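You operate a simulated robot arm through the tools that you are given. There is no shell and no other tool.

The job below is to be done with a simulated robot arm. You get a single attempt, and the scene is never put back.

## Task
Soap the yellow sponge and wipe the smear off the sink's rim.
Fine: one squirt; put the sponge back; knock nothing over. What is to be rubbed or washed off counts as gone when no trace of it is left.

The check looks at the end state, three seconds after you hand in, the way a careful person would. Anything else that was tipped, shoved, dropped, spilled or broken makes it a failure.

## Robot
A 7-joint arm with a two-finger gripper, fixed in place. Base frame: the origin is on the floor under the middle of its stand, x ahead of it, y to its left, z up; the work surface is at about z = 0.89. Units: m, degrees, N and s.
With the tool pointing down near the work surface it reaches from about 0.34 to 0.72 m from the base axis. Its first joint turns from -66.0 to 66.0 degrees. Payload 2.45 kg.
The tool frame sits at the grasp point between the pads (the TCP): z along the fingers, y along the line on which they close. The tips reach 0.026 m beyond it. The gripper opens to 0.096 m; its body begins 0.069 m behind the TCP.
Orientation is that of the tool frame in the base frame, as a unit quaternion [x, y, z, w]. With the fingers straight down and closing along the base's y, the tool's x points along the base's -x, its y along +y and its z along -z.

## Interface
- The arm moves only by the tool step_arm. Its argument "steps" is one flat list of numbers, 7 for each row, row after row: the closure in counts, from 0 (fully open) to 255 (shut), then the shift along the base's x, y, z in units of 40 mm (1.0 is 40 mm), then the turn, a rotation vector about the base's x, y, z in units of 8 degrees (1.0 is 8 degrees). In form: [fingers, tx, ty, tz, ax, ay, az, fingers, tx, ty, tz, ax, ay, az, ...]. A call has 1 to 20 rows; each row shifts and turns the commanded pose from where the row before left it. A call with a number of a shift or a turn outside -1 to 1 is refused whole. A row lasts 0.2 s, in which the tool goes at most 0.05 m and 8.6 degrees; a call with a longer step from one row to the next is refused whole, and so is a gripper value outside its range. A pose out of reach is approached as far as the arm can. The call stops where the force on the tool passes 40 N (or 10 N more than at its start, if that is more) or the arm is blocked; 0.2 s more then pass. Each finger travels about 0.05 m/s and halts on what it meets, pressing with about 28 N; the grip force reading is that of the motor and also rises with nothing between the fingers. The clock runs only during rows and for 0.2 s after the last one: add rows that do not move to give the fingers time. The reply holds the time, the measured pose of the TCP, the force on the tool along the base axes, the opening and the grip force, in the units named above and with some noise, with the torque about the TCP (base axes, N m) and any sound that the robot's microphone picked up.
- Cameras (640 x 400 px; columns grow to the right, rows downward): "scene" is fixed at [0.1594, -0.3895, 1.4377]; the picture's right is [0.87, -0.49, 0.00], its down [-0.23, -0.41, -0.89] and it looks along [0.43, 0.77, -0.46] (base axes); focal length 272 px, centre (320, 200). "wrist" rides on the gripper at [0.082, 0.003, -0.098] in the tool frame; the picture's right is [-0.04, 1.00, 0.00], its down [-0.73, -0.03, -0.68] and it looks along [-0.68, -0.03, 0.73] (tool axes); focal length 256 px, centre (320, 200). There is no depth. A picture from a camera that has moved, and an enlarged one, comes with that camera's place and axes in the base frame and with its lens. The place of the scene camera against the robot may be out by one fixed shift of up to 0.012 m in any direction.
- get_image(camera): a new picture of that camera. It takes no simulated time.
- enlarge(camera, box): a new picture of the part [left, top, right, bottom] of that camera's present view, enlarged. It takes no simulated time.
- job_done(): hands the job in; it is judged then, once.

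Places have to be worked out from the pictures, the camera data and where the tool is seen. Open the gripper and draw the arm clear of the work before you hand the job in, unless the task says otherwise.

The tools are called after "Request:" as name(argument=value, ...) on one line, values as JSON. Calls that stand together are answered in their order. step_arm: Moves the arm, as the interface text tells. Its arguments: {"type":"object","properties":{"steps":{"type":"array","items":{"type":"number"}}},"required":["steps"]} The other tools are called the same way: get_image (camera) takes a picture; enlarge (camera, box) takes an enlarged picture of a part of a camera's view; job_done () hands the job in.

At the start:

```text
time: 0.0
tool_pos: [0.4053, 0.0336, 1.3521]
tcp_rot: [0.0, 1.0, 0.0, 0.0]
contact_force: [-0.7, -0.3, -0.5]
ft_torque: [0.0, -0.02, 0.0]
gripper_width: 0.0959
grip_force: 0.0
```

scene: 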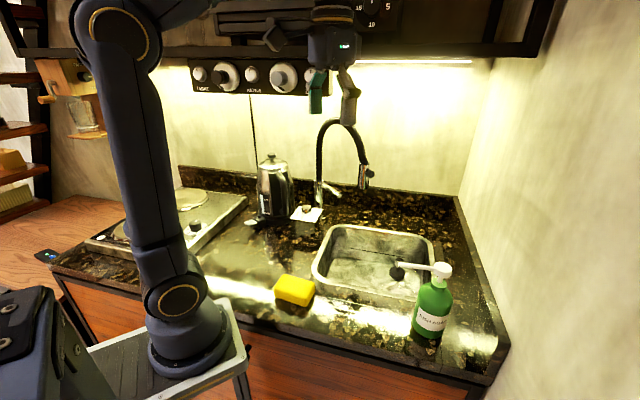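
wrist: 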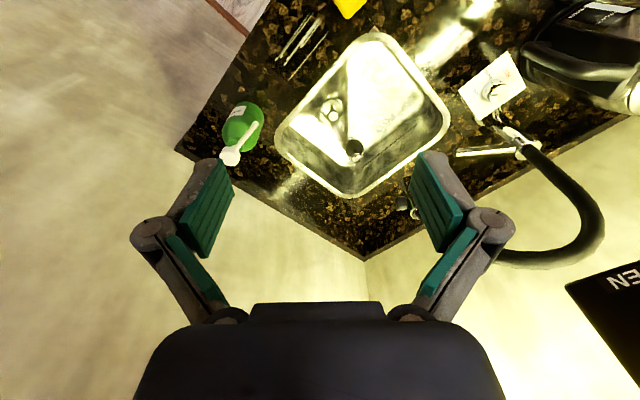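

I start by looking closely at the counter: sponge at lower centre, soap bottle right, sink in the middle. I enlarge these regions before moving.

Request:
enlarge(camera="scene", box=[240, 200, 480, 350])

Request:
enlarge(camera="wrist", box=[170, 0, 490, 200])

Request:
enlarge(camera="scene", box=[300, 210, 460, 310])

Request:
enlarge(camera="scene", box=[380, 250, 480, 350])

```text
2.67 times, centred on (360, 275) of scene
camera zoom: at [0.1594, -0.3895, 1.4377], right [0.87, -0.49, 0.0], down [-0.23, -0.41, -0.89], along [0.43, 0.77, -0.46], focal length 725 px, centre (213, 0)
```

zoom: 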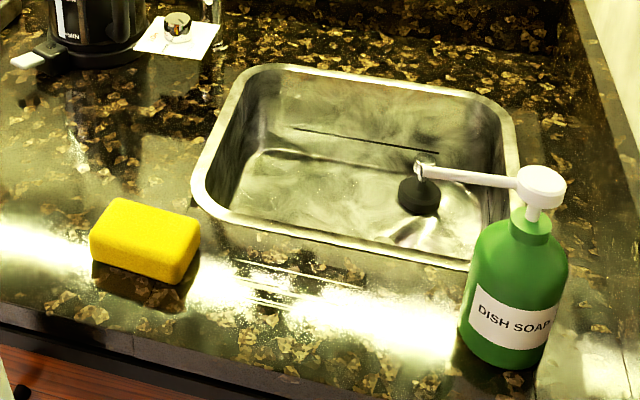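

```text
2.00 times, centred on (330, 100) of wrist
camera zoom: at [0.3239, 0.0375, 1.4503], right [0.04, 1.0, 0.0], down [0.73, -0.03, 0.68], along [0.68, -0.03, -0.73], focal length 512 px, centre (300, 400)
```

zoom: 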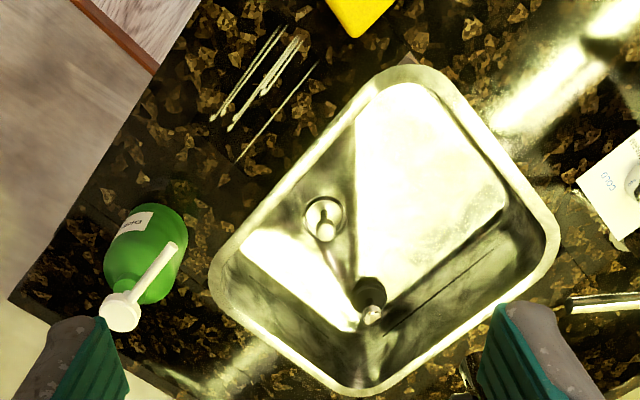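

```text
4.00 times, centred on (380, 260) of scene
camera zoom: at [0.1594, -0.3895, 1.4377], right [0.87, -0.49, 0.0], down [-0.23, -0.41, -0.89], along [0.43, 0.77, -0.46], focal length 1088 px, centre (80, -40)
```

zoom: 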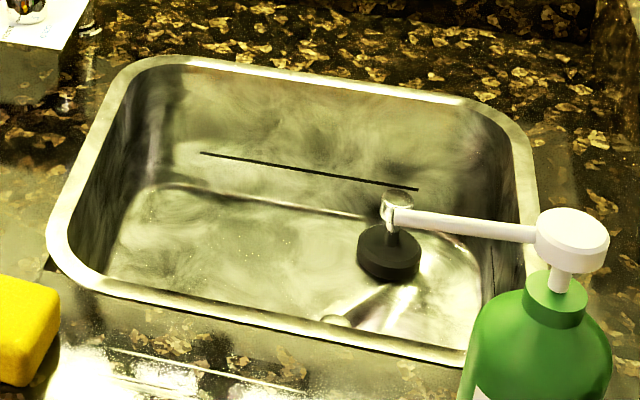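

```text
4.00 times, centred on (430, 300) of scene
camera zoom: at [0.1594, -0.3895, 1.4377], right [0.87, -0.49, 0.0], down [-0.23, -0.41, -0.89], along [0.43, 0.77, -0.46], focal length 1088 px, centre (-120, -200)
```

zoom: 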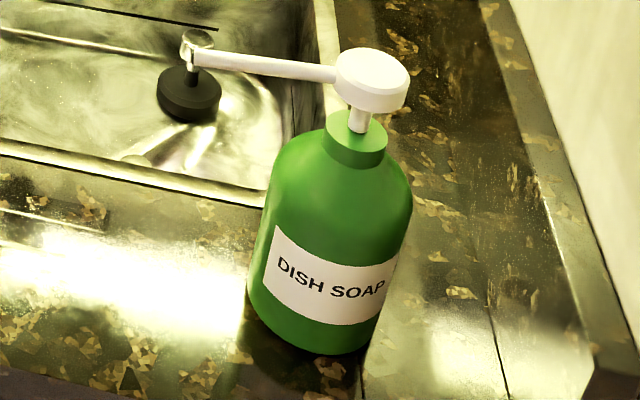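

The smear isn't obvious yet; I enlarge parts of the rim and the streaks on the counter before the arm moves.

Request:
enlarge(camera="wrist", box=[260, 20, 380, 95])

Request:
enlarge(camera="wrist", box=[360, 20, 480, 95])

Request:
enlarge(camera="wrist", box=[220, 80, 380, 210])

Request:
enlarge(camera="wrist", box=[340, 90, 480, 210])

Request:
enlarge(camera="scene", box=[310, 270, 420, 320])

Request:
enlarge(camera="scene", box=[300, 215, 380, 265])

Request:
enlarge(camera="scene", box=[370, 220, 450, 270])

```text
5.33 times, centred on (320, 58) of wrist
camera zoom: at [0.3239, 0.0375, 1.4503], right [0.04, 1.0, 0.0], down [0.73, -0.03, 0.68], along [0.68, -0.03, -0.73], focal length 1365 px, centre (320, 960)
```

zoom: 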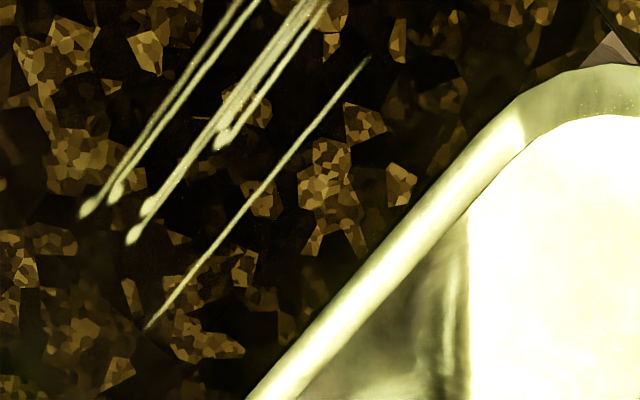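

```text
5.33 times, centred on (420, 58) of wrist
camera zoom: at [0.3239, 0.0375, 1.4503], right [0.04, 1.0, 0.0], down [0.73, -0.03, 0.68], along [0.68, -0.03, -0.73], focal length 1365 px, centre (-213, 960)
```

zoom: 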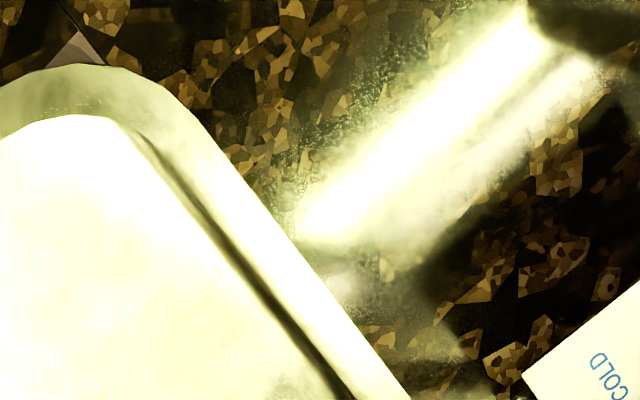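

```text
3.08 times, centred on (300, 145) of wrist
camera zoom: at [0.3239, 0.0375, 1.4503], right [0.04, 1.0, 0.0], down [0.73, -0.03, 0.68], along [0.68, -0.03, -0.73], focal length 788 px, centre (382, 369)
```

zoom: 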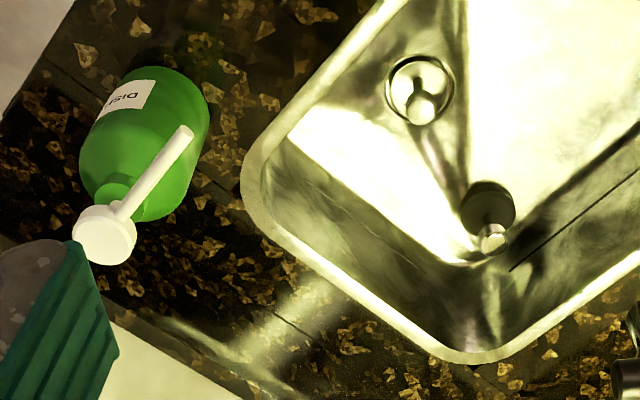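

```text
3.33 times, centred on (410, 150) of wrist
camera zoom: at [0.3239, 0.0375, 1.4503], right [0.04, 1.0, 0.0], down [0.73, -0.03, 0.68], along [0.68, -0.03, -0.73], focal length 853 px, centre (20, 367)
```

zoom: 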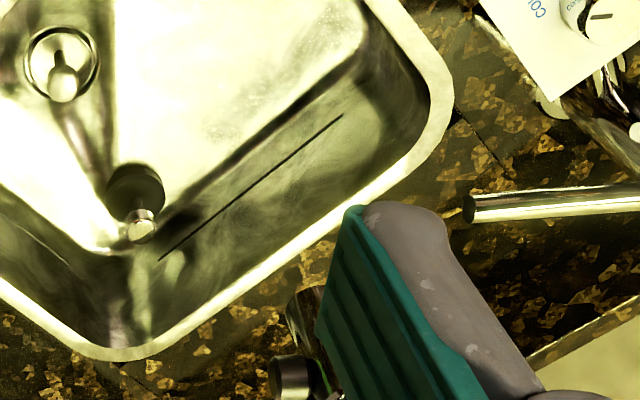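

```text
5.82 times, centred on (365, 295) of scene
camera zoom: at [0.1594, -0.3895, 1.4377], right [0.87, -0.49, 0.0], down [-0.23, -0.41, -0.89], along [0.43, 0.77, -0.46], focal length 1582 px, centre (58, -353)
```

zoom: 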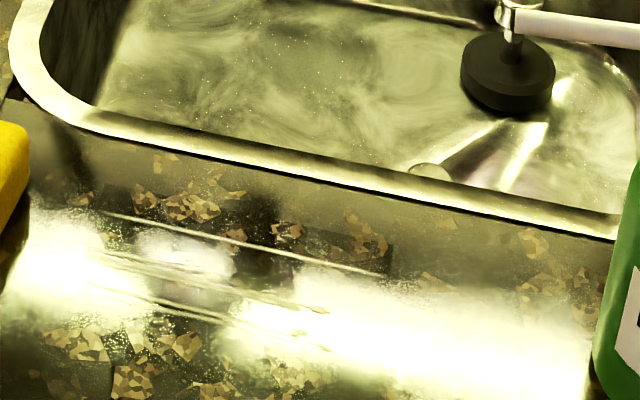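

```text
8.00 times, centred on (340, 240) of scene
camera zoom: at [0.1594, -0.3895, 1.4377], right [0.87, -0.49, 0.0], down [-0.23, -0.41, -0.89], along [0.43, 0.77, -0.46], focal length 2175 px, centre (160, -120)
```

zoom: 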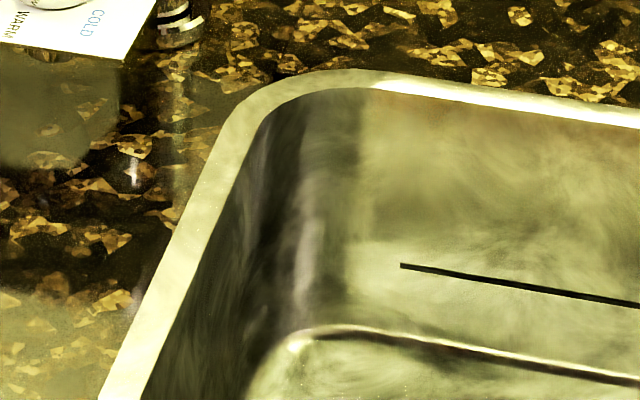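

```text
8.00 times, centred on (410, 245) of scene
camera zoom: at [0.1594, -0.3895, 1.4377], right [0.87, -0.49, 0.0], down [-0.23, -0.41, -0.89], along [0.43, 0.77, -0.46], focal length 2175 px, centre (-400, -160)
```

zoom: 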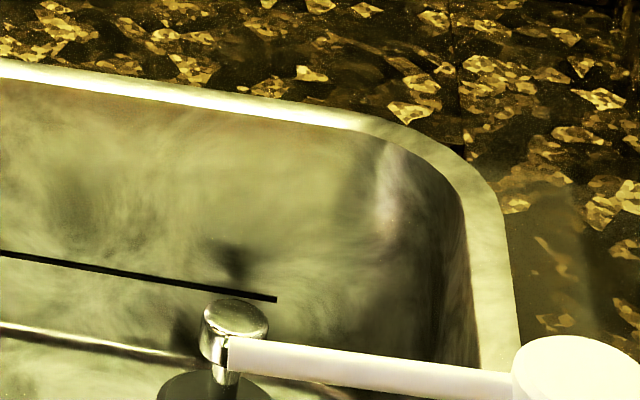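

The streaks of pale film on the strip between the counter's front edge and the sink (around x 0.39–0.50, y -0.06–0.05) look like the smear; sponge near (0.35, 0.085), bottle near (0.575, -0.14). I turn the tool -50° about z and lower it for a better view.

Request:
step_arm(steps=[0, 0, 0, -0.7, 0, 0, -0.893, 0, 0, 0, -0.7, 0, 0, -0.893, 0, 0, 0, -0.7, 0, 0, -0.893, 0, 0, 0, -0.7, 0, 0, -0.893, 0, 0, 0, -0.7, 0, 0, -0.893, 0, 0, 0, -0.7, 0, 0, -0.893, 0, 0, 0, -0.7, 0, 0, -0.893])

Request:
get_image(camera="wrist")

Request:
get_image(camera="scene")

```text
time: 1.6
tool_pos: [0.406, 0.0358, 1.1558]
tcp_rot: [0.424, 0.906, 0.0, 0.0]
contact_force: [-0.1, -0.2, -0.1]
ft_torque: [-0.01, -0.02, 0.0]
gripper_width: 0.0957
grip_force: 0.2
```

```text
taken
camera wrist: at [0.3558, 0.0988, 1.2533], right [0.79, 0.61, 0.0], down [0.45, -0.58, 0.68], along [0.41, -0.54, -0.73], focal length 256 px, centre (320, 200)
```

wrist: 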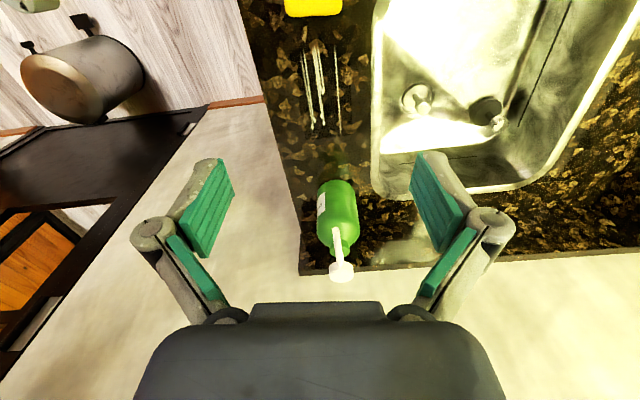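

```text
taken
```

scene: 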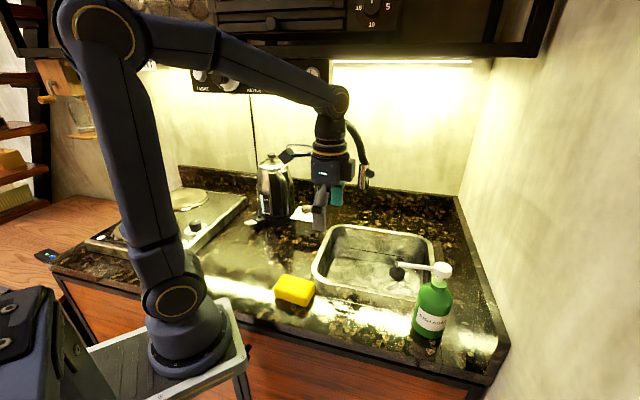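

The counter's front strip is now square in the wrist view: smear streaks between sponge and bottle, spout pointing along the strip toward the smear. I zoom in on smear, sponge and bottle.

Request:
enlarge(camera="wrist", box=[260, 0, 400, 150])

Request:
enlarge(camera="wrist", box=[270, 160, 410, 290])

Request:
enlarge(camera="wrist", box=[350, 0, 520, 200])

```text
2.67 times, centred on (330, 75) of wrist
camera zoom: at [0.3558, 0.0988, 1.2533], right [0.79, 0.61, 0.0], down [0.45, -0.58, 0.68], along [0.41, -0.54, -0.73], focal length 683 px, centre (293, 533)
```

zoom: 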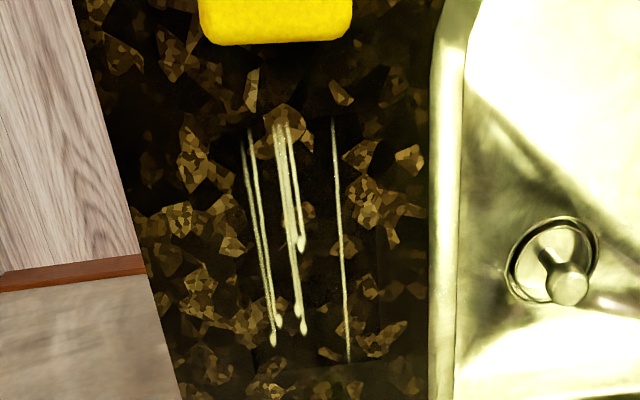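

```text
3.08 times, centred on (340, 225) of wrist
camera zoom: at [0.3558, 0.0988, 1.2533], right [0.79, 0.61, 0.0], down [0.45, -0.58, 0.68], along [0.41, -0.54, -0.73], focal length 788 px, centre (258, 123)
```

zoom: 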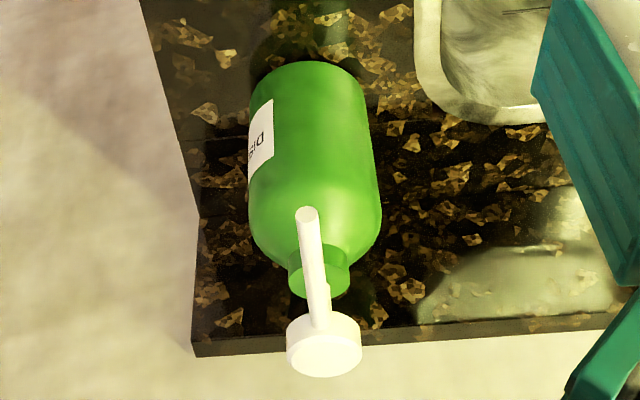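

```text
2.00 times, centred on (435, 100) of wrist
camera zoom: at [0.3558, 0.0988, 1.2533], right [0.79, 0.61, 0.0], down [0.45, -0.58, 0.68], along [0.41, -0.54, -0.73], focal length 512 px, centre (90, 400)
```

zoom: 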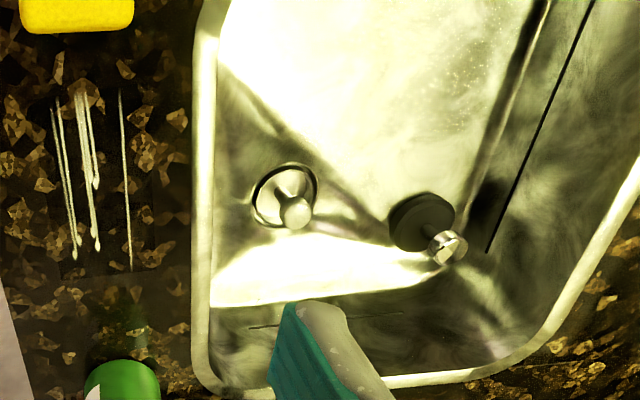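

Smear spans roughly 13 cm along the strip by 5 cm. The spout tip overhangs the strip near (0.515, -0.078, 1.05), head about (0.582, -0.141, 1.055). I check the gripper's bulk in the scene view to judge clearance from the spout.

Request:
enlarge(camera="scene", box=[270, 80, 400, 240])

Request:
enlarge(camera="scene", box=[255, 260, 335, 320])

```text
2.50 times, centred on (335, 160) of scene
camera zoom: at [0.1594, -0.3895, 1.4377], right [0.87, -0.49, 0.0], down [-0.23, -0.41, -0.89], along [0.43, 0.77, -0.46], focal length 680 px, centre (282, 300)
```

zoom: 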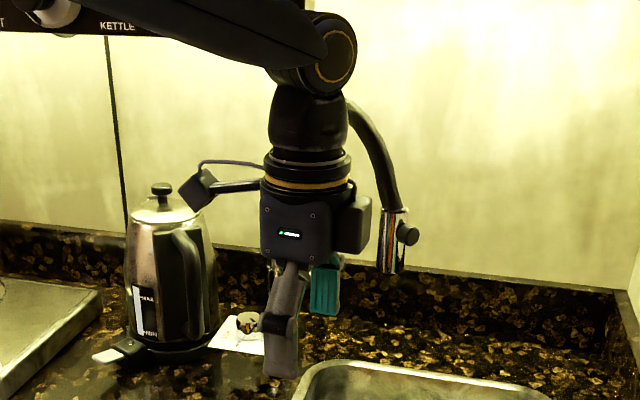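

```text
6.67 times, centred on (295, 290) of scene
camera zoom: at [0.1594, -0.3895, 1.4377], right [0.87, -0.49, 0.0], down [-0.23, -0.41, -0.89], along [0.43, 0.77, -0.46], focal length 1812 px, centre (487, -400)
```

zoom: 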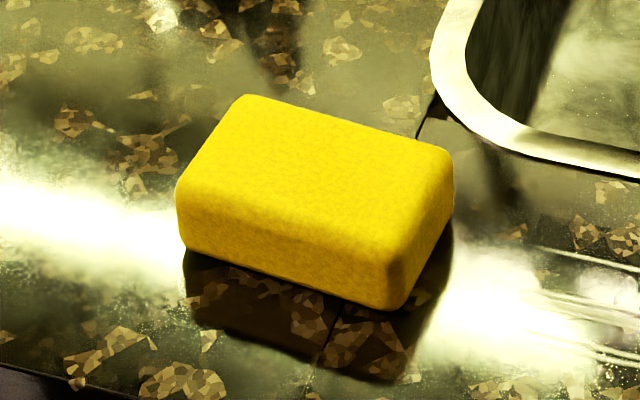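

The gripper has a bump on the bottle side at nozzle height, so I'll need a backward tilt when working under the spout. First I tilt the other way so the wrist camera looks straight down on the sponge to measure it.

Request:
step_arm(steps=[0, -0.213, 0.256, 0, 0.768, 0.64, 0, 0, -0.213, 0.256, 0, 0.768, 0.64, 0, 0, -0.213, 0.256, 0, 0.768, 0.64, 0, 0, 0, 0, 0, 0, 0, 0])

Request:
get_image(camera="wrist")

Request:
enlarge(camera="wrist", box=[240, 60, 400, 160])

```text
time: 2.6
tool_pos: [0.3794, 0.0655, 1.1536]
tcp_rot: [0.412, 0.887, 0.089, -0.188]
contact_force: [0.0, -0.1, -0.3]
ft_torque: [0.02, -0.01, 0.0]
gripper_width: 0.0963
grip_force: 0.1
```

```text
taken
camera wrist: at [0.3598, 0.0928, 1.278], right [0.79, 0.61, -0.01], down [0.59, -0.74, 0.32], along [0.19, -0.26, -0.95], focal length 256 px, centre (320, 200)
```

wrist: 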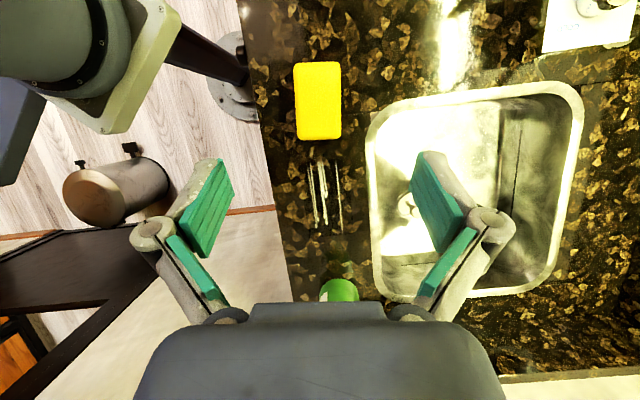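

```text
4.00 times, centred on (320, 110) of wrist
camera zoom: at [0.3598, 0.0928, 1.278], right [0.79, 0.61, -0.01], down [0.59, -0.74, 0.32], along [0.19, -0.26, -0.95], focal length 1024 px, centre (320, 560)
```

zoom: 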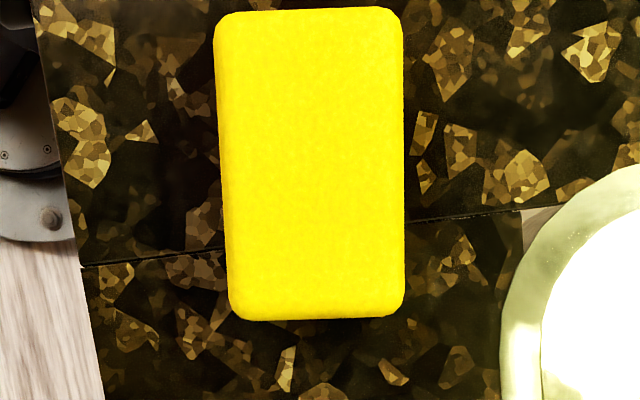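

Sponge centre measures about (0.346, 0.099), ~9.3 cm × 6 cm, long axis along the strip at about -52°. I now test whether the arm can hold a 30° back-lean (away from the bottle) above the sponge.

Request:
step_arm(steps=[0, -0.118, 0.12, -0.2, -0.74, -0.617, -0.04, 0, -0.118, 0.12, -0.2, -0.74, -0.617, -0.04, 0, -0.118, 0.12, -0.2, -0.74, -0.617, -0.04, 0, -0.118, 0.12, -0.2, -0.74, -0.617, -0.04, 0, -0.118, 0.12, -0.2, -0.74, -0.617, -0.04, 0, -0.118, 0.12, -0.2, -0.74, -0.617, -0.04, 0, -0.118, 0.12, -0.2, -0.74, -0.617, -0.04, 0, 0, 0, 0, 0, 0, 0])

Request:
get_image(camera="scene")

Request:
get_image(camera="wrist")

```text
time: 4.4
tool_pos: [0.3473, 0.0991, 1.0979]
tcp_rot: [0.424, 0.868, -0.107, 0.237]
contact_force: [-0.1, -0.1, -0.2]
ft_torque: [-0.02, 0.02, 0.03]
gripper_width: 0.0959
grip_force: 0.0
```

```text
taken
```

scene: 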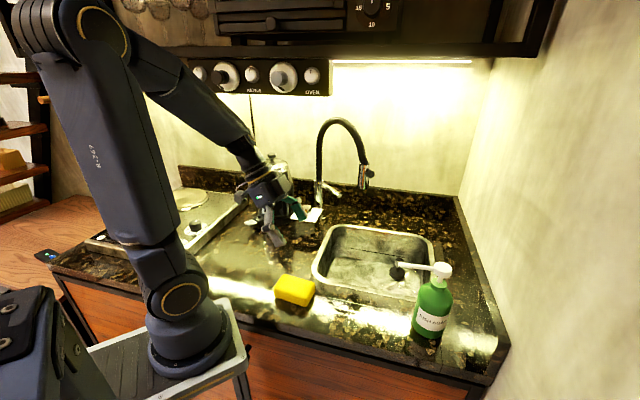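

```text
taken
camera wrist: at [0.2748, 0.194, 1.143], right [0.81, 0.59, 0.04], down [0.15, -0.26, 0.95], along [0.57, -0.77, -0.3], focal length 256 px, centre (320, 200)
```

wrist: 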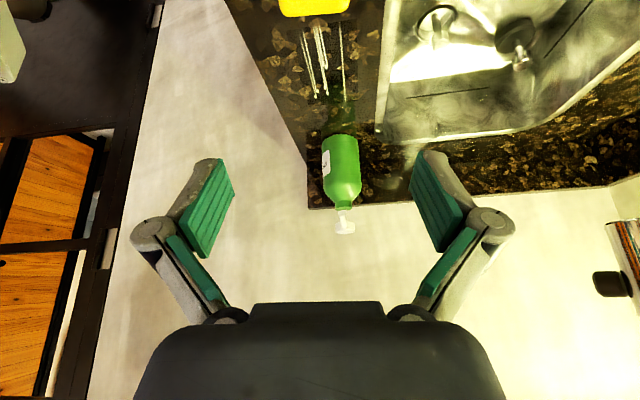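

The 30° lean is reached exactly at z 1.098. I descend in the open to about z 0.98 and check that the pose still tracks.

Request:
step_arm(steps=[0, 0, 0, -0.98, 0, 0, 0, 0, 0, 0, -0.98, 0, 0, 0, 0, 0, 0, -0.98, 0, 0, 0, 0, 0, 0, 0, 0, 0, 0])

Request:
get_image(camera="scene")

Request:
get_image(camera="wrist")

```text
time: 5.4
tool_pos: [0.3474, 0.0994, 0.9802]
tcp_rot: [0.424, 0.868, -0.106, 0.236]
contact_force: [0.1, 0.4, 0.3]
ft_torque: [0.01, 0.02, -0.01]
gripper_width: 0.096
grip_force: 0.1
```

```text
taken
```

scene: 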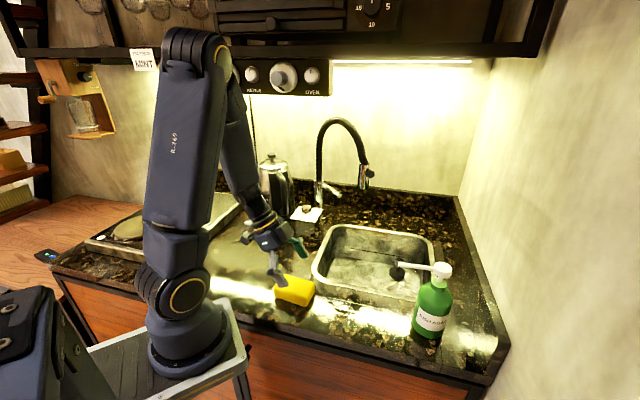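

```text
taken
camera wrist: at [0.275, 0.1948, 1.0263], right [0.81, 0.59, 0.04], down [0.15, -0.26, 0.95], along [0.57, -0.77, -0.3], focal length 256 px, centre (320, 200)
```

wrist: 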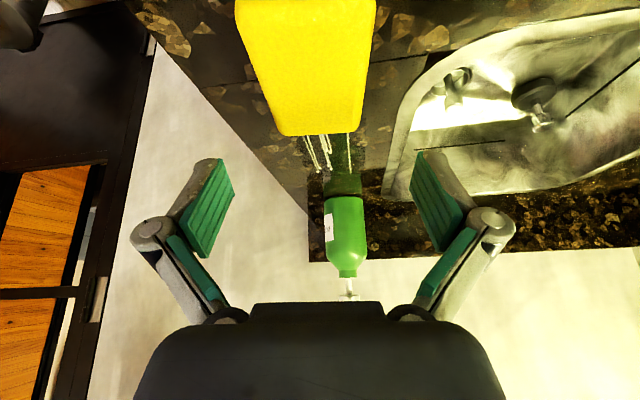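

The tool is aligned with the sponge (centreline within ~3 mm). I descend to z≈0.922 so the fingers straddle it, then look before closing.

Request:
step_arm(steps=[0, 0, 0, -0.7, 0, 0, 0, 0, 0, 0, -0.5, 0, 0, 0, 0, 0, 0, -0.2, 0, 0, 0, 0, 0, 0, 0, 0, 0, 0])

Request:
get_image(camera="wrist")

Request:
enlarge(camera="scene", box=[220, 190, 360, 320])

```text
time: 6.4
tool_pos: [0.3459, 0.0994, 0.9268]
tcp_rot: [0.424, 0.868, -0.107, 0.236]
contact_force: [1.0, -0.2, -0.3]
ft_torque: [0.01, 0.0, -0.03]
gripper_width: 0.0959
grip_force: 0.2
```

```text
taken
camera wrist: at [0.2741, 0.1947, 0.9714], right [0.81, 0.59, 0.04], down [0.15, -0.26, 0.95], along [0.57, -0.77, -0.3], focal length 256 px, centre (320, 200)
```

wrist: 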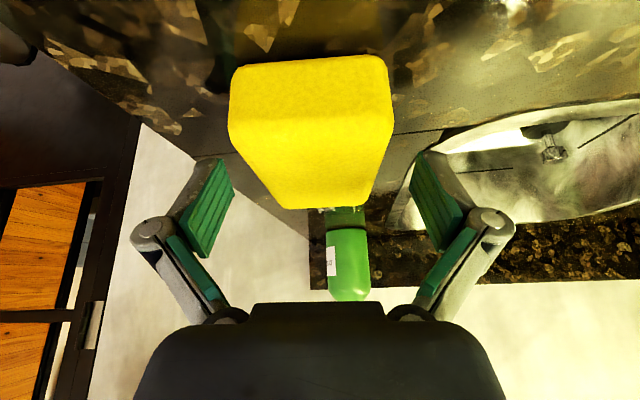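

```text
3.08 times, centred on (290, 255) of scene
camera zoom: at [0.1594, -0.3895, 1.4377], right [0.87, -0.49, 0.0], down [-0.23, -0.41, -0.89], along [0.43, 0.77, -0.46], focal length 837 px, centre (412, 31)
```

zoom: 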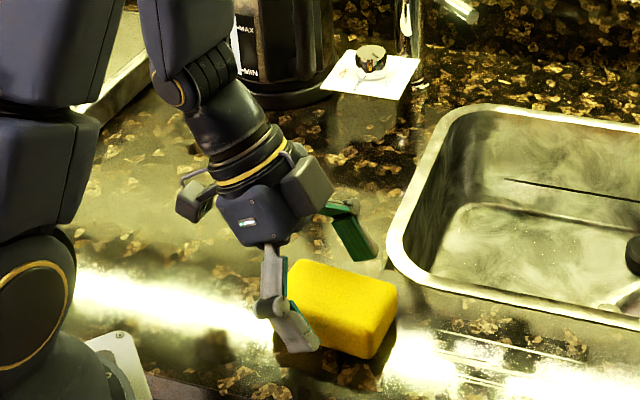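

The fingers straddle the sponge, which is ~3.5 cm high. I lower 6 mm more and close gently with time to settle.

Request:
step_arm(steps=[0, 0, 0, -0.14, 0, 0, 0, 0, 0, 0, 0, 0, 0, 0, 120, 0, 0, 0, 0, 0, 0, 120, 0, 0, 0, 0, 0, 0, 120, 0, 0, 0, 0, 0, 0, 120, 0, 0, 0, 0, 0, 0, 120, 0, 0, 0, 0, 0, 0])

Request:
get_image(camera="wrist")

Request:
enlarge(camera="scene", box=[220, 190, 360, 320])

```text
time: 8.0
tool_pos: [0.3469, 0.099, 0.9193]
tcp_rot: [0.425, 0.868, -0.106, 0.236]
contact_force: [-0.3, 0.5, 6.4]
ft_torque: [-0.13, 0.19, 0.03]
gripper_width: 0.0589
grip_force: 28.0
```

```text
taken
camera wrist: at [0.275, 0.1945, 0.9654], right [0.81, 0.59, 0.04], down [0.15, -0.26, 0.95], along [0.57, -0.77, -0.3], focal length 256 px, centre (320, 200)
```

wrist: 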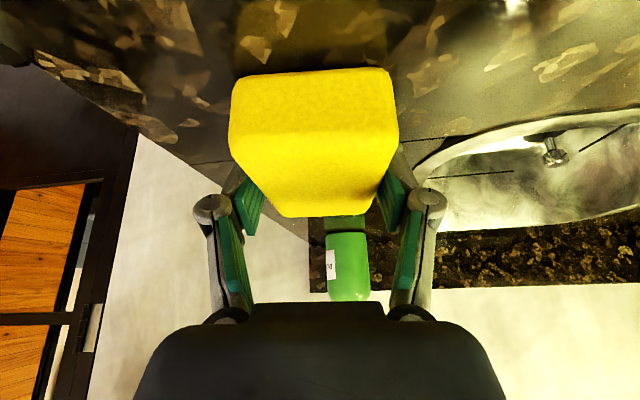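

```text
3.08 times, centred on (290, 255) of scene
camera zoom: at [0.1593, -0.3895, 1.4377], right [0.87, -0.49, 0.0], down [-0.23, -0.41, -0.89], along [0.43, 0.77, -0.46], focal length 837 px, centre (412, 31)
```

zoom: 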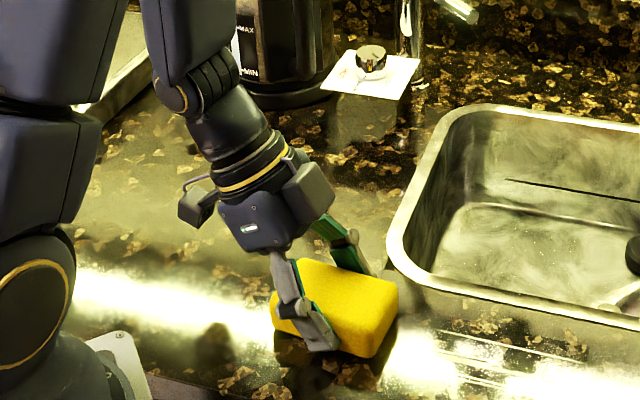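

The sponge is held (opening 0.0589, 28 N); the grasp pose (0.347, 0.099, 0.919) is recorded for putting it back. I lift straight up and take zoomed views of the bottle from two heights to triangulate the nozzle.

Request:
step_arm(steps=[120, 0, 0, 0.5, 0, 0, 0, 120, 0, 0, 1, 0, 0, 0, 120, 0, 0, 1, 0, 0, 0, 120, 0, 0, 1, 0, 0, 0, 120, 0, 0, 1, 0, 0, 0, 120, 0, 0, 0, 0, 0, 0])

Request:
get_image(camera="wrist")

Request:
enlarge(camera="wrist", box=[280, 130, 410, 270])

Request:
get_image(camera="scene")

```text
time: 9.4
tool_pos: [0.3473, 0.1, 1.1008]
tcp_rot: [0.425, 0.868, -0.107, 0.235]
contact_force: [-0.1, 0.4, 0.0]
ft_torque: [-0.01, 0.03, 0.01]
gripper_width: 0.059
grip_force: 28.3
```

```text
taken
camera wrist: at [0.2747, 0.1955, 1.1462], right [0.81, 0.59, 0.04], down [0.15, -0.26, 0.95], along [0.57, -0.77, -0.3], focal length 256 px, centre (320, 200)
```

wrist: 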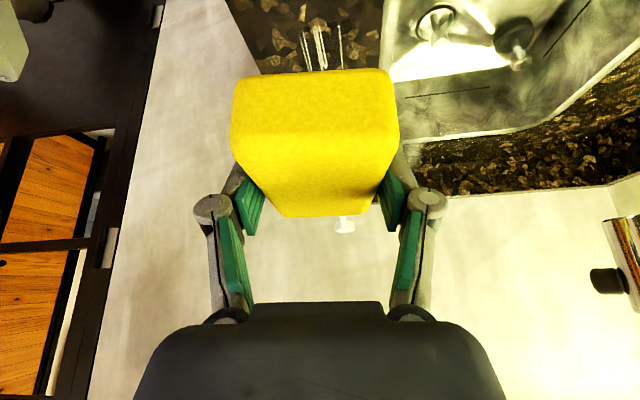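

```text
2.86 times, centred on (345, 200) of wrist
camera zoom: at [0.2747, 0.1955, 1.1462], right [0.81, 0.59, 0.04], down [0.15, -0.26, 0.95], along [0.57, -0.77, -0.3], focal length 731 px, centre (249, 200)
```

zoom: 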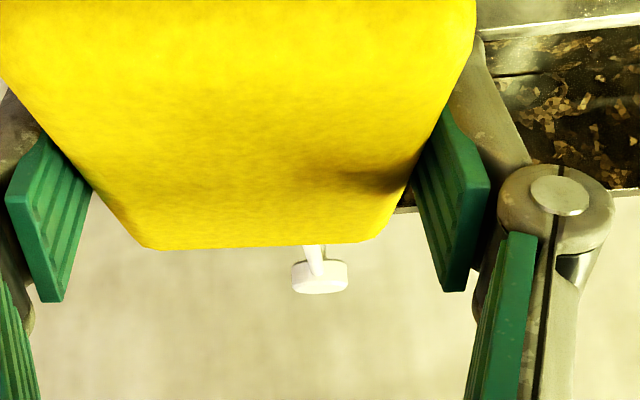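

```text
taken
```

scene: 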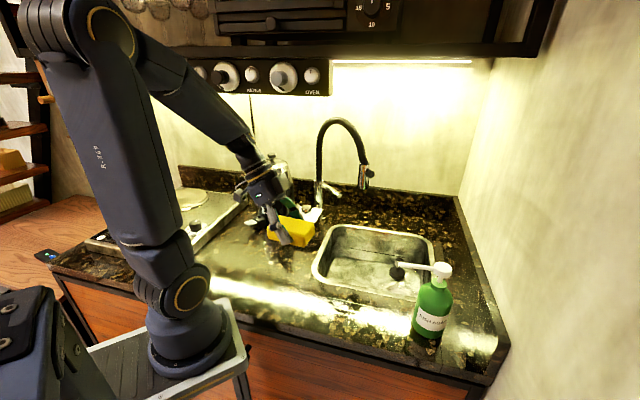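

From two wrist views plus the scene view, the pump head is at about (0.571, -0.132, z≈1.06) and the nozzle tip near (0.518, -0.08, z≈1.045); bottle body starts ~s 0.42. I carry the sponge to a point short of the nozzle at z 0.94, keeping the lean.

Request:
step_arm(steps=[120, 0.455, -0.513, -0.67, 0, 0, 0, 120, 0.455, -0.513, -0.67, 0, 0, 0, 120, 0.455, -0.513, -0.67, 0, 0, 0, 120, 0.455, -0.513, -0.67, 0, 0, 0, 120, 0.455, -0.513, -0.67, 0, 0, 0, 120, 0.455, -0.513, -0.65, 0, 0, 0, 120, 0, 0, 0, 0, 0, 0])

Request:
get_image(camera="wrist")

Request:
get_image(camera="scene")

Request:
enlarge(camera="scene", box=[320, 210, 480, 350])

```text
time: 11.0
tool_pos: [0.4543, -0.0281, 0.9408]
tcp_rot: [0.424, 0.868, -0.107, 0.236]
contact_force: [0.5, 0.5, -0.2]
ft_torque: [0.04, -0.03, 0.01]
gripper_width: 0.0589
grip_force: 27.9
```

```text
taken
camera wrist: at [0.3834, 0.0681, 0.9856], right [0.81, 0.59, 0.04], down [0.15, -0.26, 0.95], along [0.57, -0.77, -0.3], focal length 256 px, centre (320, 200)
```

wrist: 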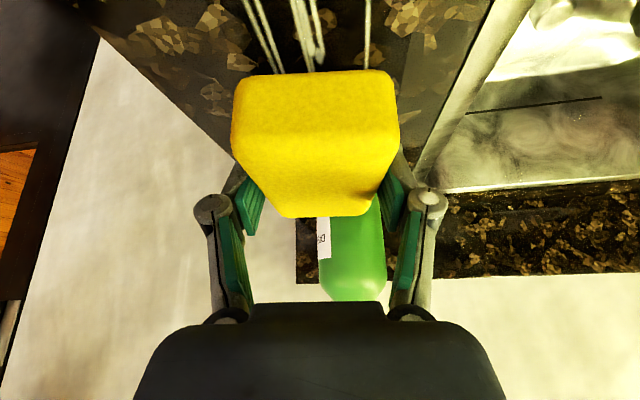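

```text
taken
```

scene: 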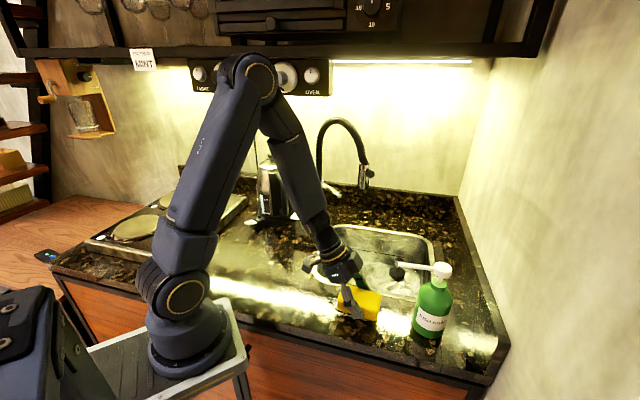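

```text
2.86 times, centred on (400, 280) of scene
camera zoom: at [0.1594, -0.3895, 1.4377], right [0.87, -0.49, 0.0], down [-0.23, -0.41, -0.89], along [0.43, 0.77, -0.46], focal length 777 px, centre (91, -29)
```

zoom: 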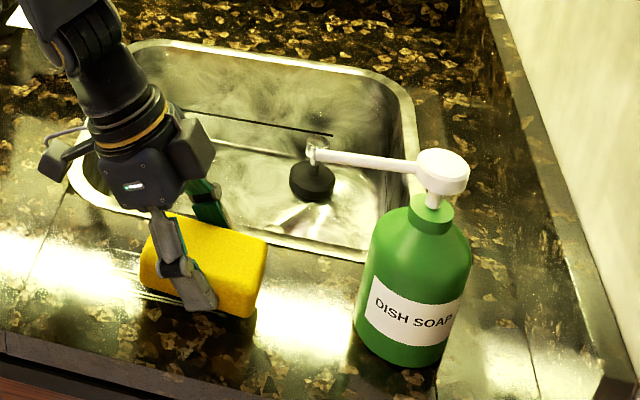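

Clearances match my model (about 7 cm from bump to nozzle, 7 cm from sponge end to bottle). I lower to just above the counter and slide in ~5.6 cm toward the bottle so the sponge lies under the nozzle.

Request:
step_arm(steps=[120, 0, 0, -0.38, 0, 0, 0, 120, 0.354, -0.316, 0, 0, 0, 0, 120, 0.354, -0.316, 0, 0, 0, 0, 120, 0.3, -0.27, 0, 0, 0, 0, 120, 0, 0, 0, 0, 0, 0])

Request:
enlarge(camera="scene", box=[340, 220, 480, 350])

Request:
get_image(camera="wrist")

```text
time: 12.2
tool_pos: [0.4954, -0.0612, 0.9267]
tcp_rot: [0.424, 0.868, -0.107, 0.236]
contact_force: [-0.4, -0.3, -0.4]
ft_torque: [0.0, 0.01, -0.01]
gripper_width: 0.0589
grip_force: 28.4
```

```text
3.08 times, centred on (410, 285) of scene
camera zoom: at [0.1594, -0.3895, 1.4377], right [0.87, -0.49, 0.0], down [-0.23, -0.41, -0.89], along [0.43, 0.77, -0.46], focal length 837 px, centre (43, -62)
```

zoom: 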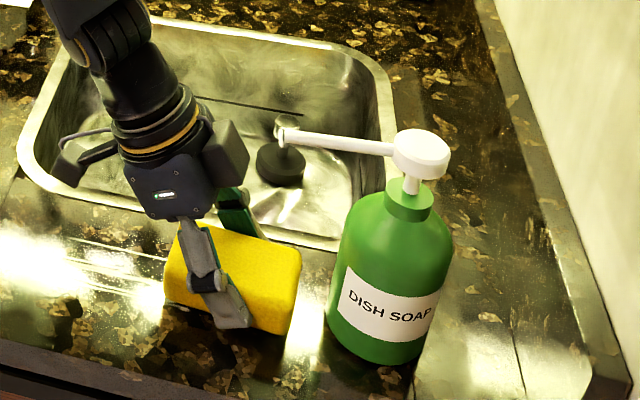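

```text
taken
camera wrist: at [0.4244, 0.0348, 0.9715], right [0.81, 0.59, 0.04], down [0.15, -0.26, 0.95], along [0.57, -0.76, -0.3], focal length 256 px, centre (320, 200)
```

wrist: 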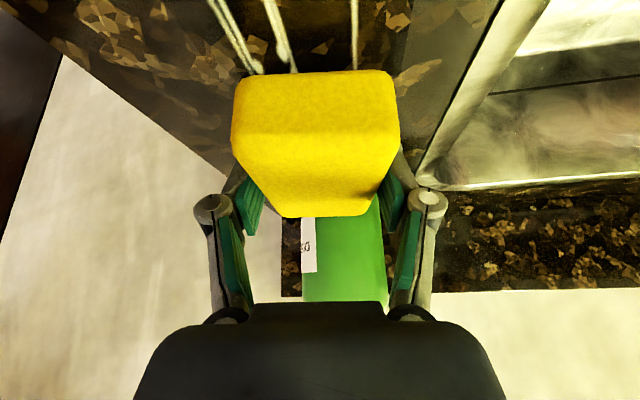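

The sponge sits under the spout with ~3 cm to the bottle and ~2.5 cm gripper clearance to the nozzle. I nudge 6 mm further, set it down, open partly, and back off along the finger axis.

Request:
step_arm(steps=[120, 0.093, -0.118, 0, 0, 0, 0, 120, 0, 0, -0.17, 0, 0, 0, 120, 0, 0, 0, 0, 0, 0, 40, 0, 0, 0, 0, 0, 0, 40, 0, 0, 0, 0, 0, 0, 40, 0, 0, 0, 0, 0, 0])

Request:
enlarge(camera="scene", box=[340, 220, 480, 350])

Request:
get_image(camera="wrist")

```text
time: 13.6
tool_pos: [0.5012, -0.0658, 0.9177]
tcp_rot: [0.425, 0.867, -0.107, 0.236]
contact_force: [1.4, 0.4, -0.6]
ft_torque: [0.02, 0.03, 0.0]
gripper_width: 0.0813
grip_force: 0.2
```

```text
3.08 times, centred on (410, 285) of scene
camera zoom: at [0.1594, -0.3895, 1.4377], right [0.87, -0.49, 0.0], down [-0.23, -0.41, -0.89], along [0.43, 0.77, -0.46], focal length 837 px, centre (43, -62)
```

zoom: 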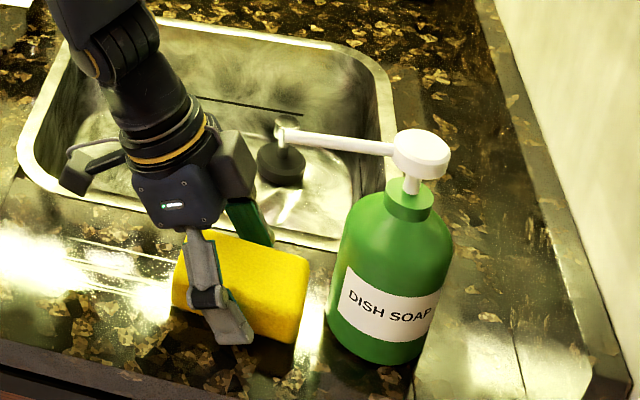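

```text
taken
camera wrist: at [0.4285, 0.0303, 0.964], right [0.81, 0.59, 0.04], down [0.15, -0.26, 0.95], along [0.57, -0.77, -0.3], focal length 256 px, centre (320, 200)
```

wrist: 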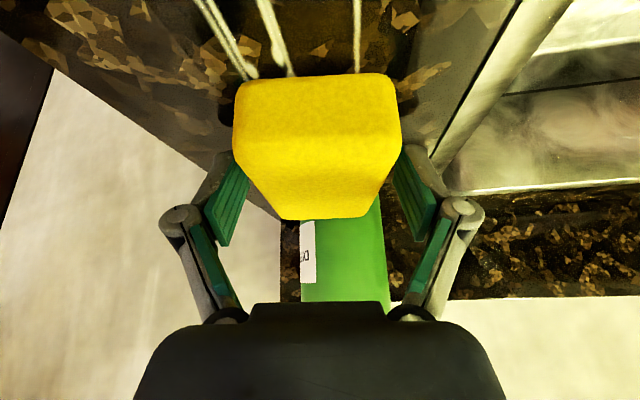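

The sponge rests flat under the nozzle and is released. I back off along the finger axis, then rise clear and look again.

Request:
step_arm(steps=[40, -0.321, 0.387, 0.866, 0, 0, 0, 40, -0.321, 0.387, 0.866, 0, 0, 0, 40, -0.321, 0.387, 0.866, 0, 0, 0, 40, -0.3, 0.4, 0.866, 0, 0, 0, 40, 0, 0, 1, 0, 0, 0, 40, 0, 0, 1, 0, 0, 0, 40, 0, 0, 0, 0, 0, 0])

Request:
get_image(camera="scene")

Request:
get_image(camera="wrist")

Request:
enlarge(camera="scene", box=[340, 220, 480, 350])

Request:
enlarge(camera="wrist", box=[260, 60, 420, 280])

```text
time: 15.2
tool_pos: [0.449, -0.0029, 1.1356]
tcp_rot: [0.424, 0.868, -0.106, 0.236]
contact_force: [0.2, 0.1, -0.5]
ft_torque: [-0.02, 0.04, -0.02]
gripper_width: 0.0811
grip_force: 0.2
```

```text
taken
```

scene: 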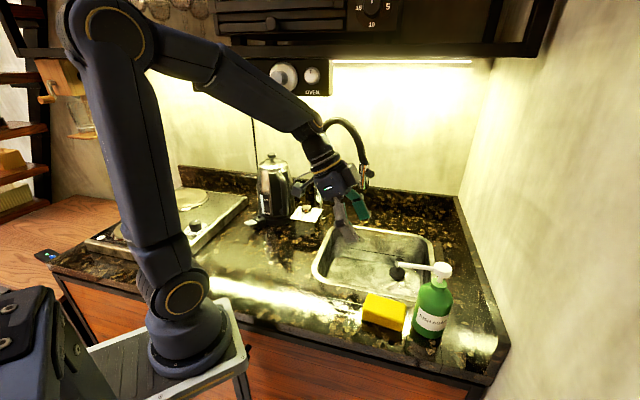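

```text
taken
camera wrist: at [0.3779, 0.0924, 1.1812], right [0.81, 0.59, 0.04], down [0.15, -0.26, 0.95], along [0.57, -0.76, -0.3], focal length 256 px, centre (320, 200)
```

wrist: 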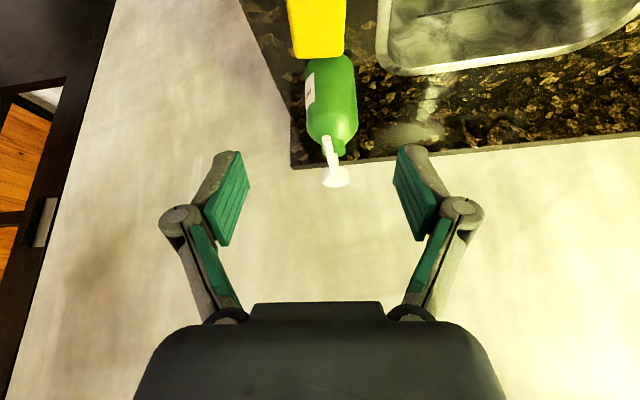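

```text
3.08 times, centred on (410, 285) of scene
camera zoom: at [0.1594, -0.3895, 1.4377], right [0.87, -0.49, 0.0], down [-0.23, -0.41, -0.89], along [0.43, 0.77, -0.46], focal length 837 px, centre (43, -62)
```

zoom: 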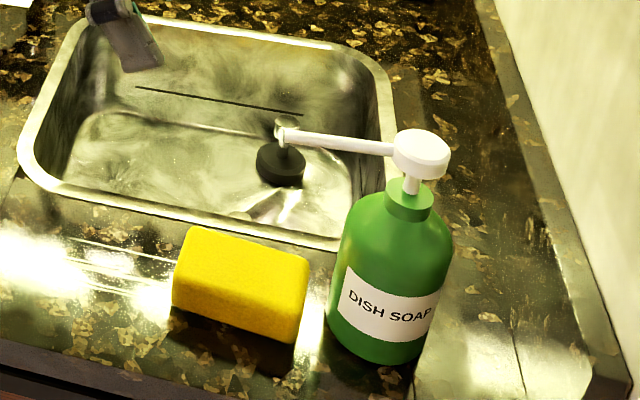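

```text
1.82 times, centred on (340, 170) of wrist
camera zoom: at [0.3779, 0.0924, 1.1812], right [0.81, 0.59, 0.04], down [0.15, -0.26, 0.95], along [0.57, -0.76, -0.3], focal length 465 px, centre (284, 254)
```

zoom: 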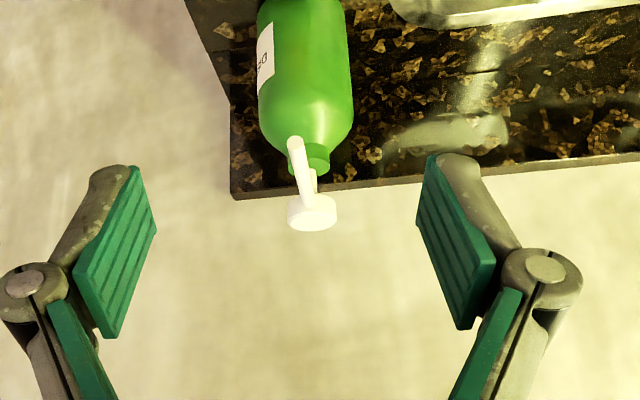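

Nozzle re-triangulated to about (0.509, -0.072, 1.057), so the sponge is centred beneath it; the pump head centre is (0.570, -0.132, 1.0625). I straighten the tool to vertical, close the fingers and move above the head at a safe height.

Request:
step_arm(steps=[255, 0, 0, 0.3, 0.738, 0.579, 0.014, 255, 0, 0, 0.3, 0.738, 0.579, 0.014, 255, 0, 0, 0.3, 0.738, 0.579, 0.014, 255, 0, 0, 0.3, 0.738, 0.579, 0.014, 255, 0.605, -0.645, 0, 0, 0, 0, 255, 0.605, -0.645, 0, 0, 0, 0, 255, 0.605, -0.645, 0, 0, 0, 0, 255, 0.605, -0.645, 0, 0, 0, 0, 255, 0.605, -0.645, 0, 0, 0, 0, 255, 0, 0, 0, 0, 0, 0, 255, 0, 0, 0, 0, 0, 0])

Request:
get_image(camera="wrist")

Request:
get_image(camera="scene")

Request:
enlarge(camera="scene", box=[360, 160, 500, 350])

```text
time: 17.6
tool_pos: [0.5708, -0.1321, 1.1829]
tcp_rot: [0.438, 0.899, 0.007, 0.003]
contact_force: [0.2, -0.3, -0.4]
ft_torque: [0.03, -0.02, -0.03]
gripper_width: 0.0
grip_force: 27.4
```

```text
taken
camera wrist: at [0.5216, -0.0677, 1.2836], right [0.81, 0.58, 0.02], down [0.42, -0.6, 0.68], along [0.41, -0.54, -0.73], focal length 256 px, centre (320, 200)
```

wrist: 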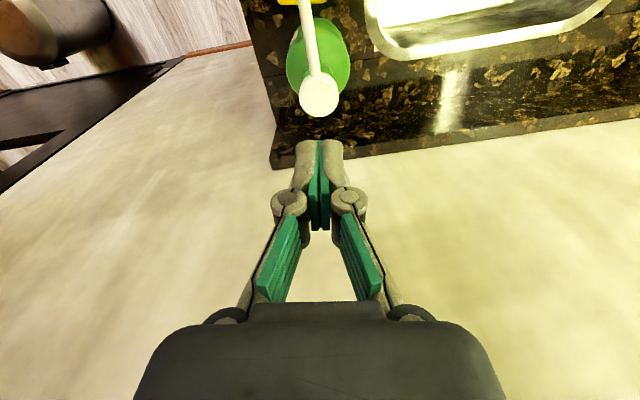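

```text
taken
```

scene: 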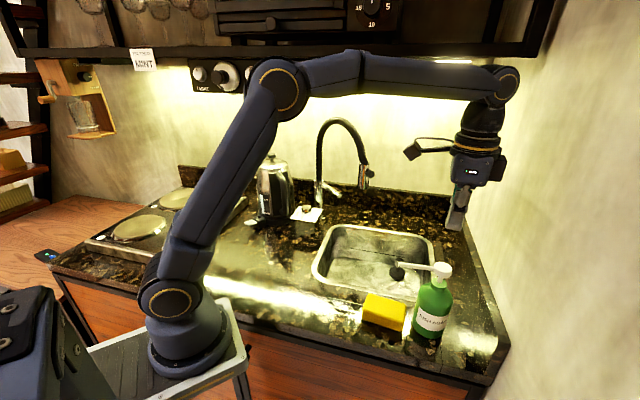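

```text
2.11 times, centred on (430, 255) of scene
camera zoom: at [0.1594, -0.3895, 1.4377], right [0.87, -0.49, 0.0], down [-0.23, -0.41, -0.89], along [0.43, 0.77, -0.46], focal length 572 px, centre (88, 84)
```

zoom: 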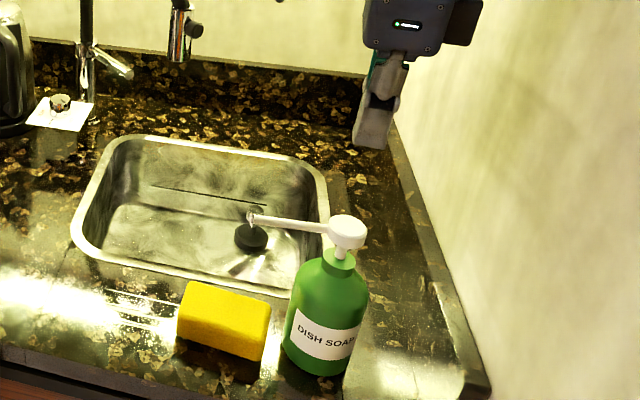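

The tool is vertical over the head; the head centre projects to (0.571, -0.133) versus tool (0.571, -0.132). I zoom once more to confirm the centring before pressing.

Request:
enlarge(camera="wrist", box=[270, 0, 400, 130])

```text
3.08 times, centred on (335, 65) of wrist
camera zoom: at [0.5216, -0.0677, 1.2836], right [0.81, 0.58, 0.02], down [0.42, -0.6, 0.68], along [0.41, -0.54, -0.73], focal length 788 px, centre (274, 615)
```

zoom: 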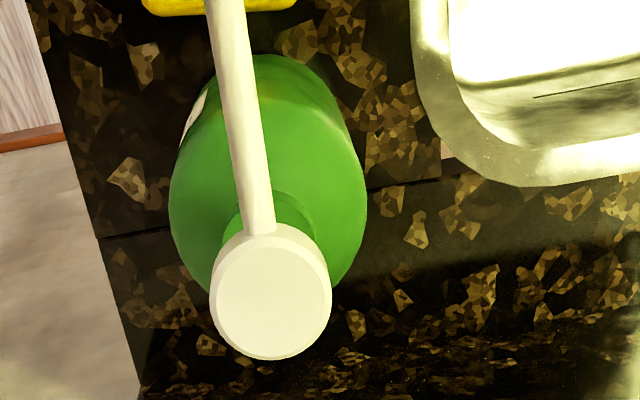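

Head centre refined to (0.572, -0.134); I shift 1–2 mm and descend slowly to press it once, going down in 4 mm rows and watching the force (stroke looks ~12 mm).

Request:
step_arm(steps=[255, 0.03, -0.04, -0.9, 0, 0, 0, 255, 0, 0, -0.9, 0, 0, 0, 255, 0, 0, -0.1, 0, 0, 0, 255, 0, 0, -0.1, 0, 0, 0, 255, 0, 0, -0.1, 0, 0, 0, 255, 0, 0, -0.1, 0, 0, 0])

Request:
enlarge(camera="scene", box=[360, 200, 500, 350])

Request:
get_image(camera="wrist")

```text
time: 19.0
tool_pos: [0.5711, -0.1339, 1.0962]
tcp_rot: [0.438, 0.899, 0.006, 0.003]
contact_force: [-0.5, 0.3, 0.6]
ft_torque: [0.03, 0.01, -0.04]
gripper_width: 0.0
grip_force: 28.5
```

```text
2.67 times, centred on (430, 275) of scene
camera zoom: at [0.1594, -0.3895, 1.4377], right [0.87, -0.49, 0.0], down [-0.23, -0.41, -0.89], along [0.43, 0.77, -0.46], focal length 725 px, centre (27, 0)
```

zoom: 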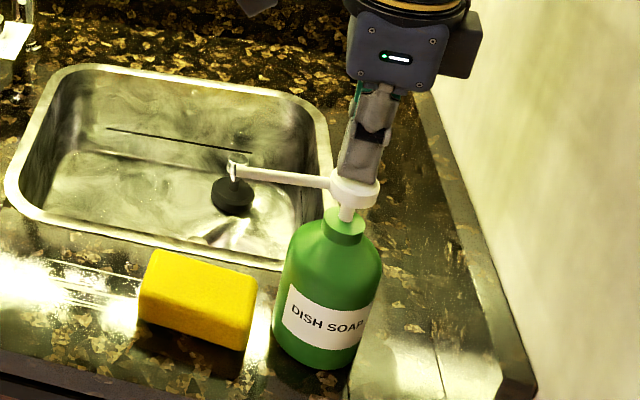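

```text
taken
camera wrist: at [0.5224, -0.0683, 1.1952], right [0.81, 0.58, 0.02], down [0.42, -0.6, 0.68], along [0.41, -0.54, -0.73], focal length 256 px, centre (320, 200)
```

wrist: 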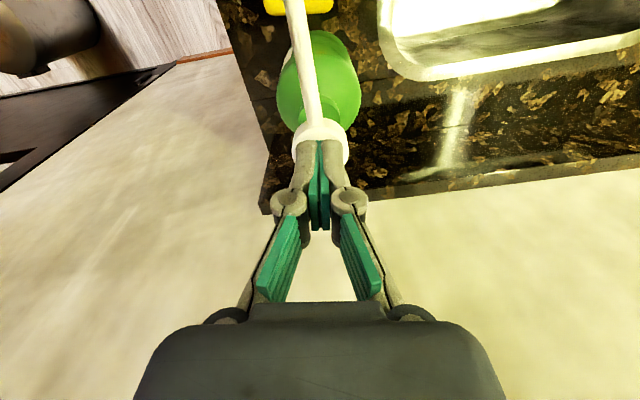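

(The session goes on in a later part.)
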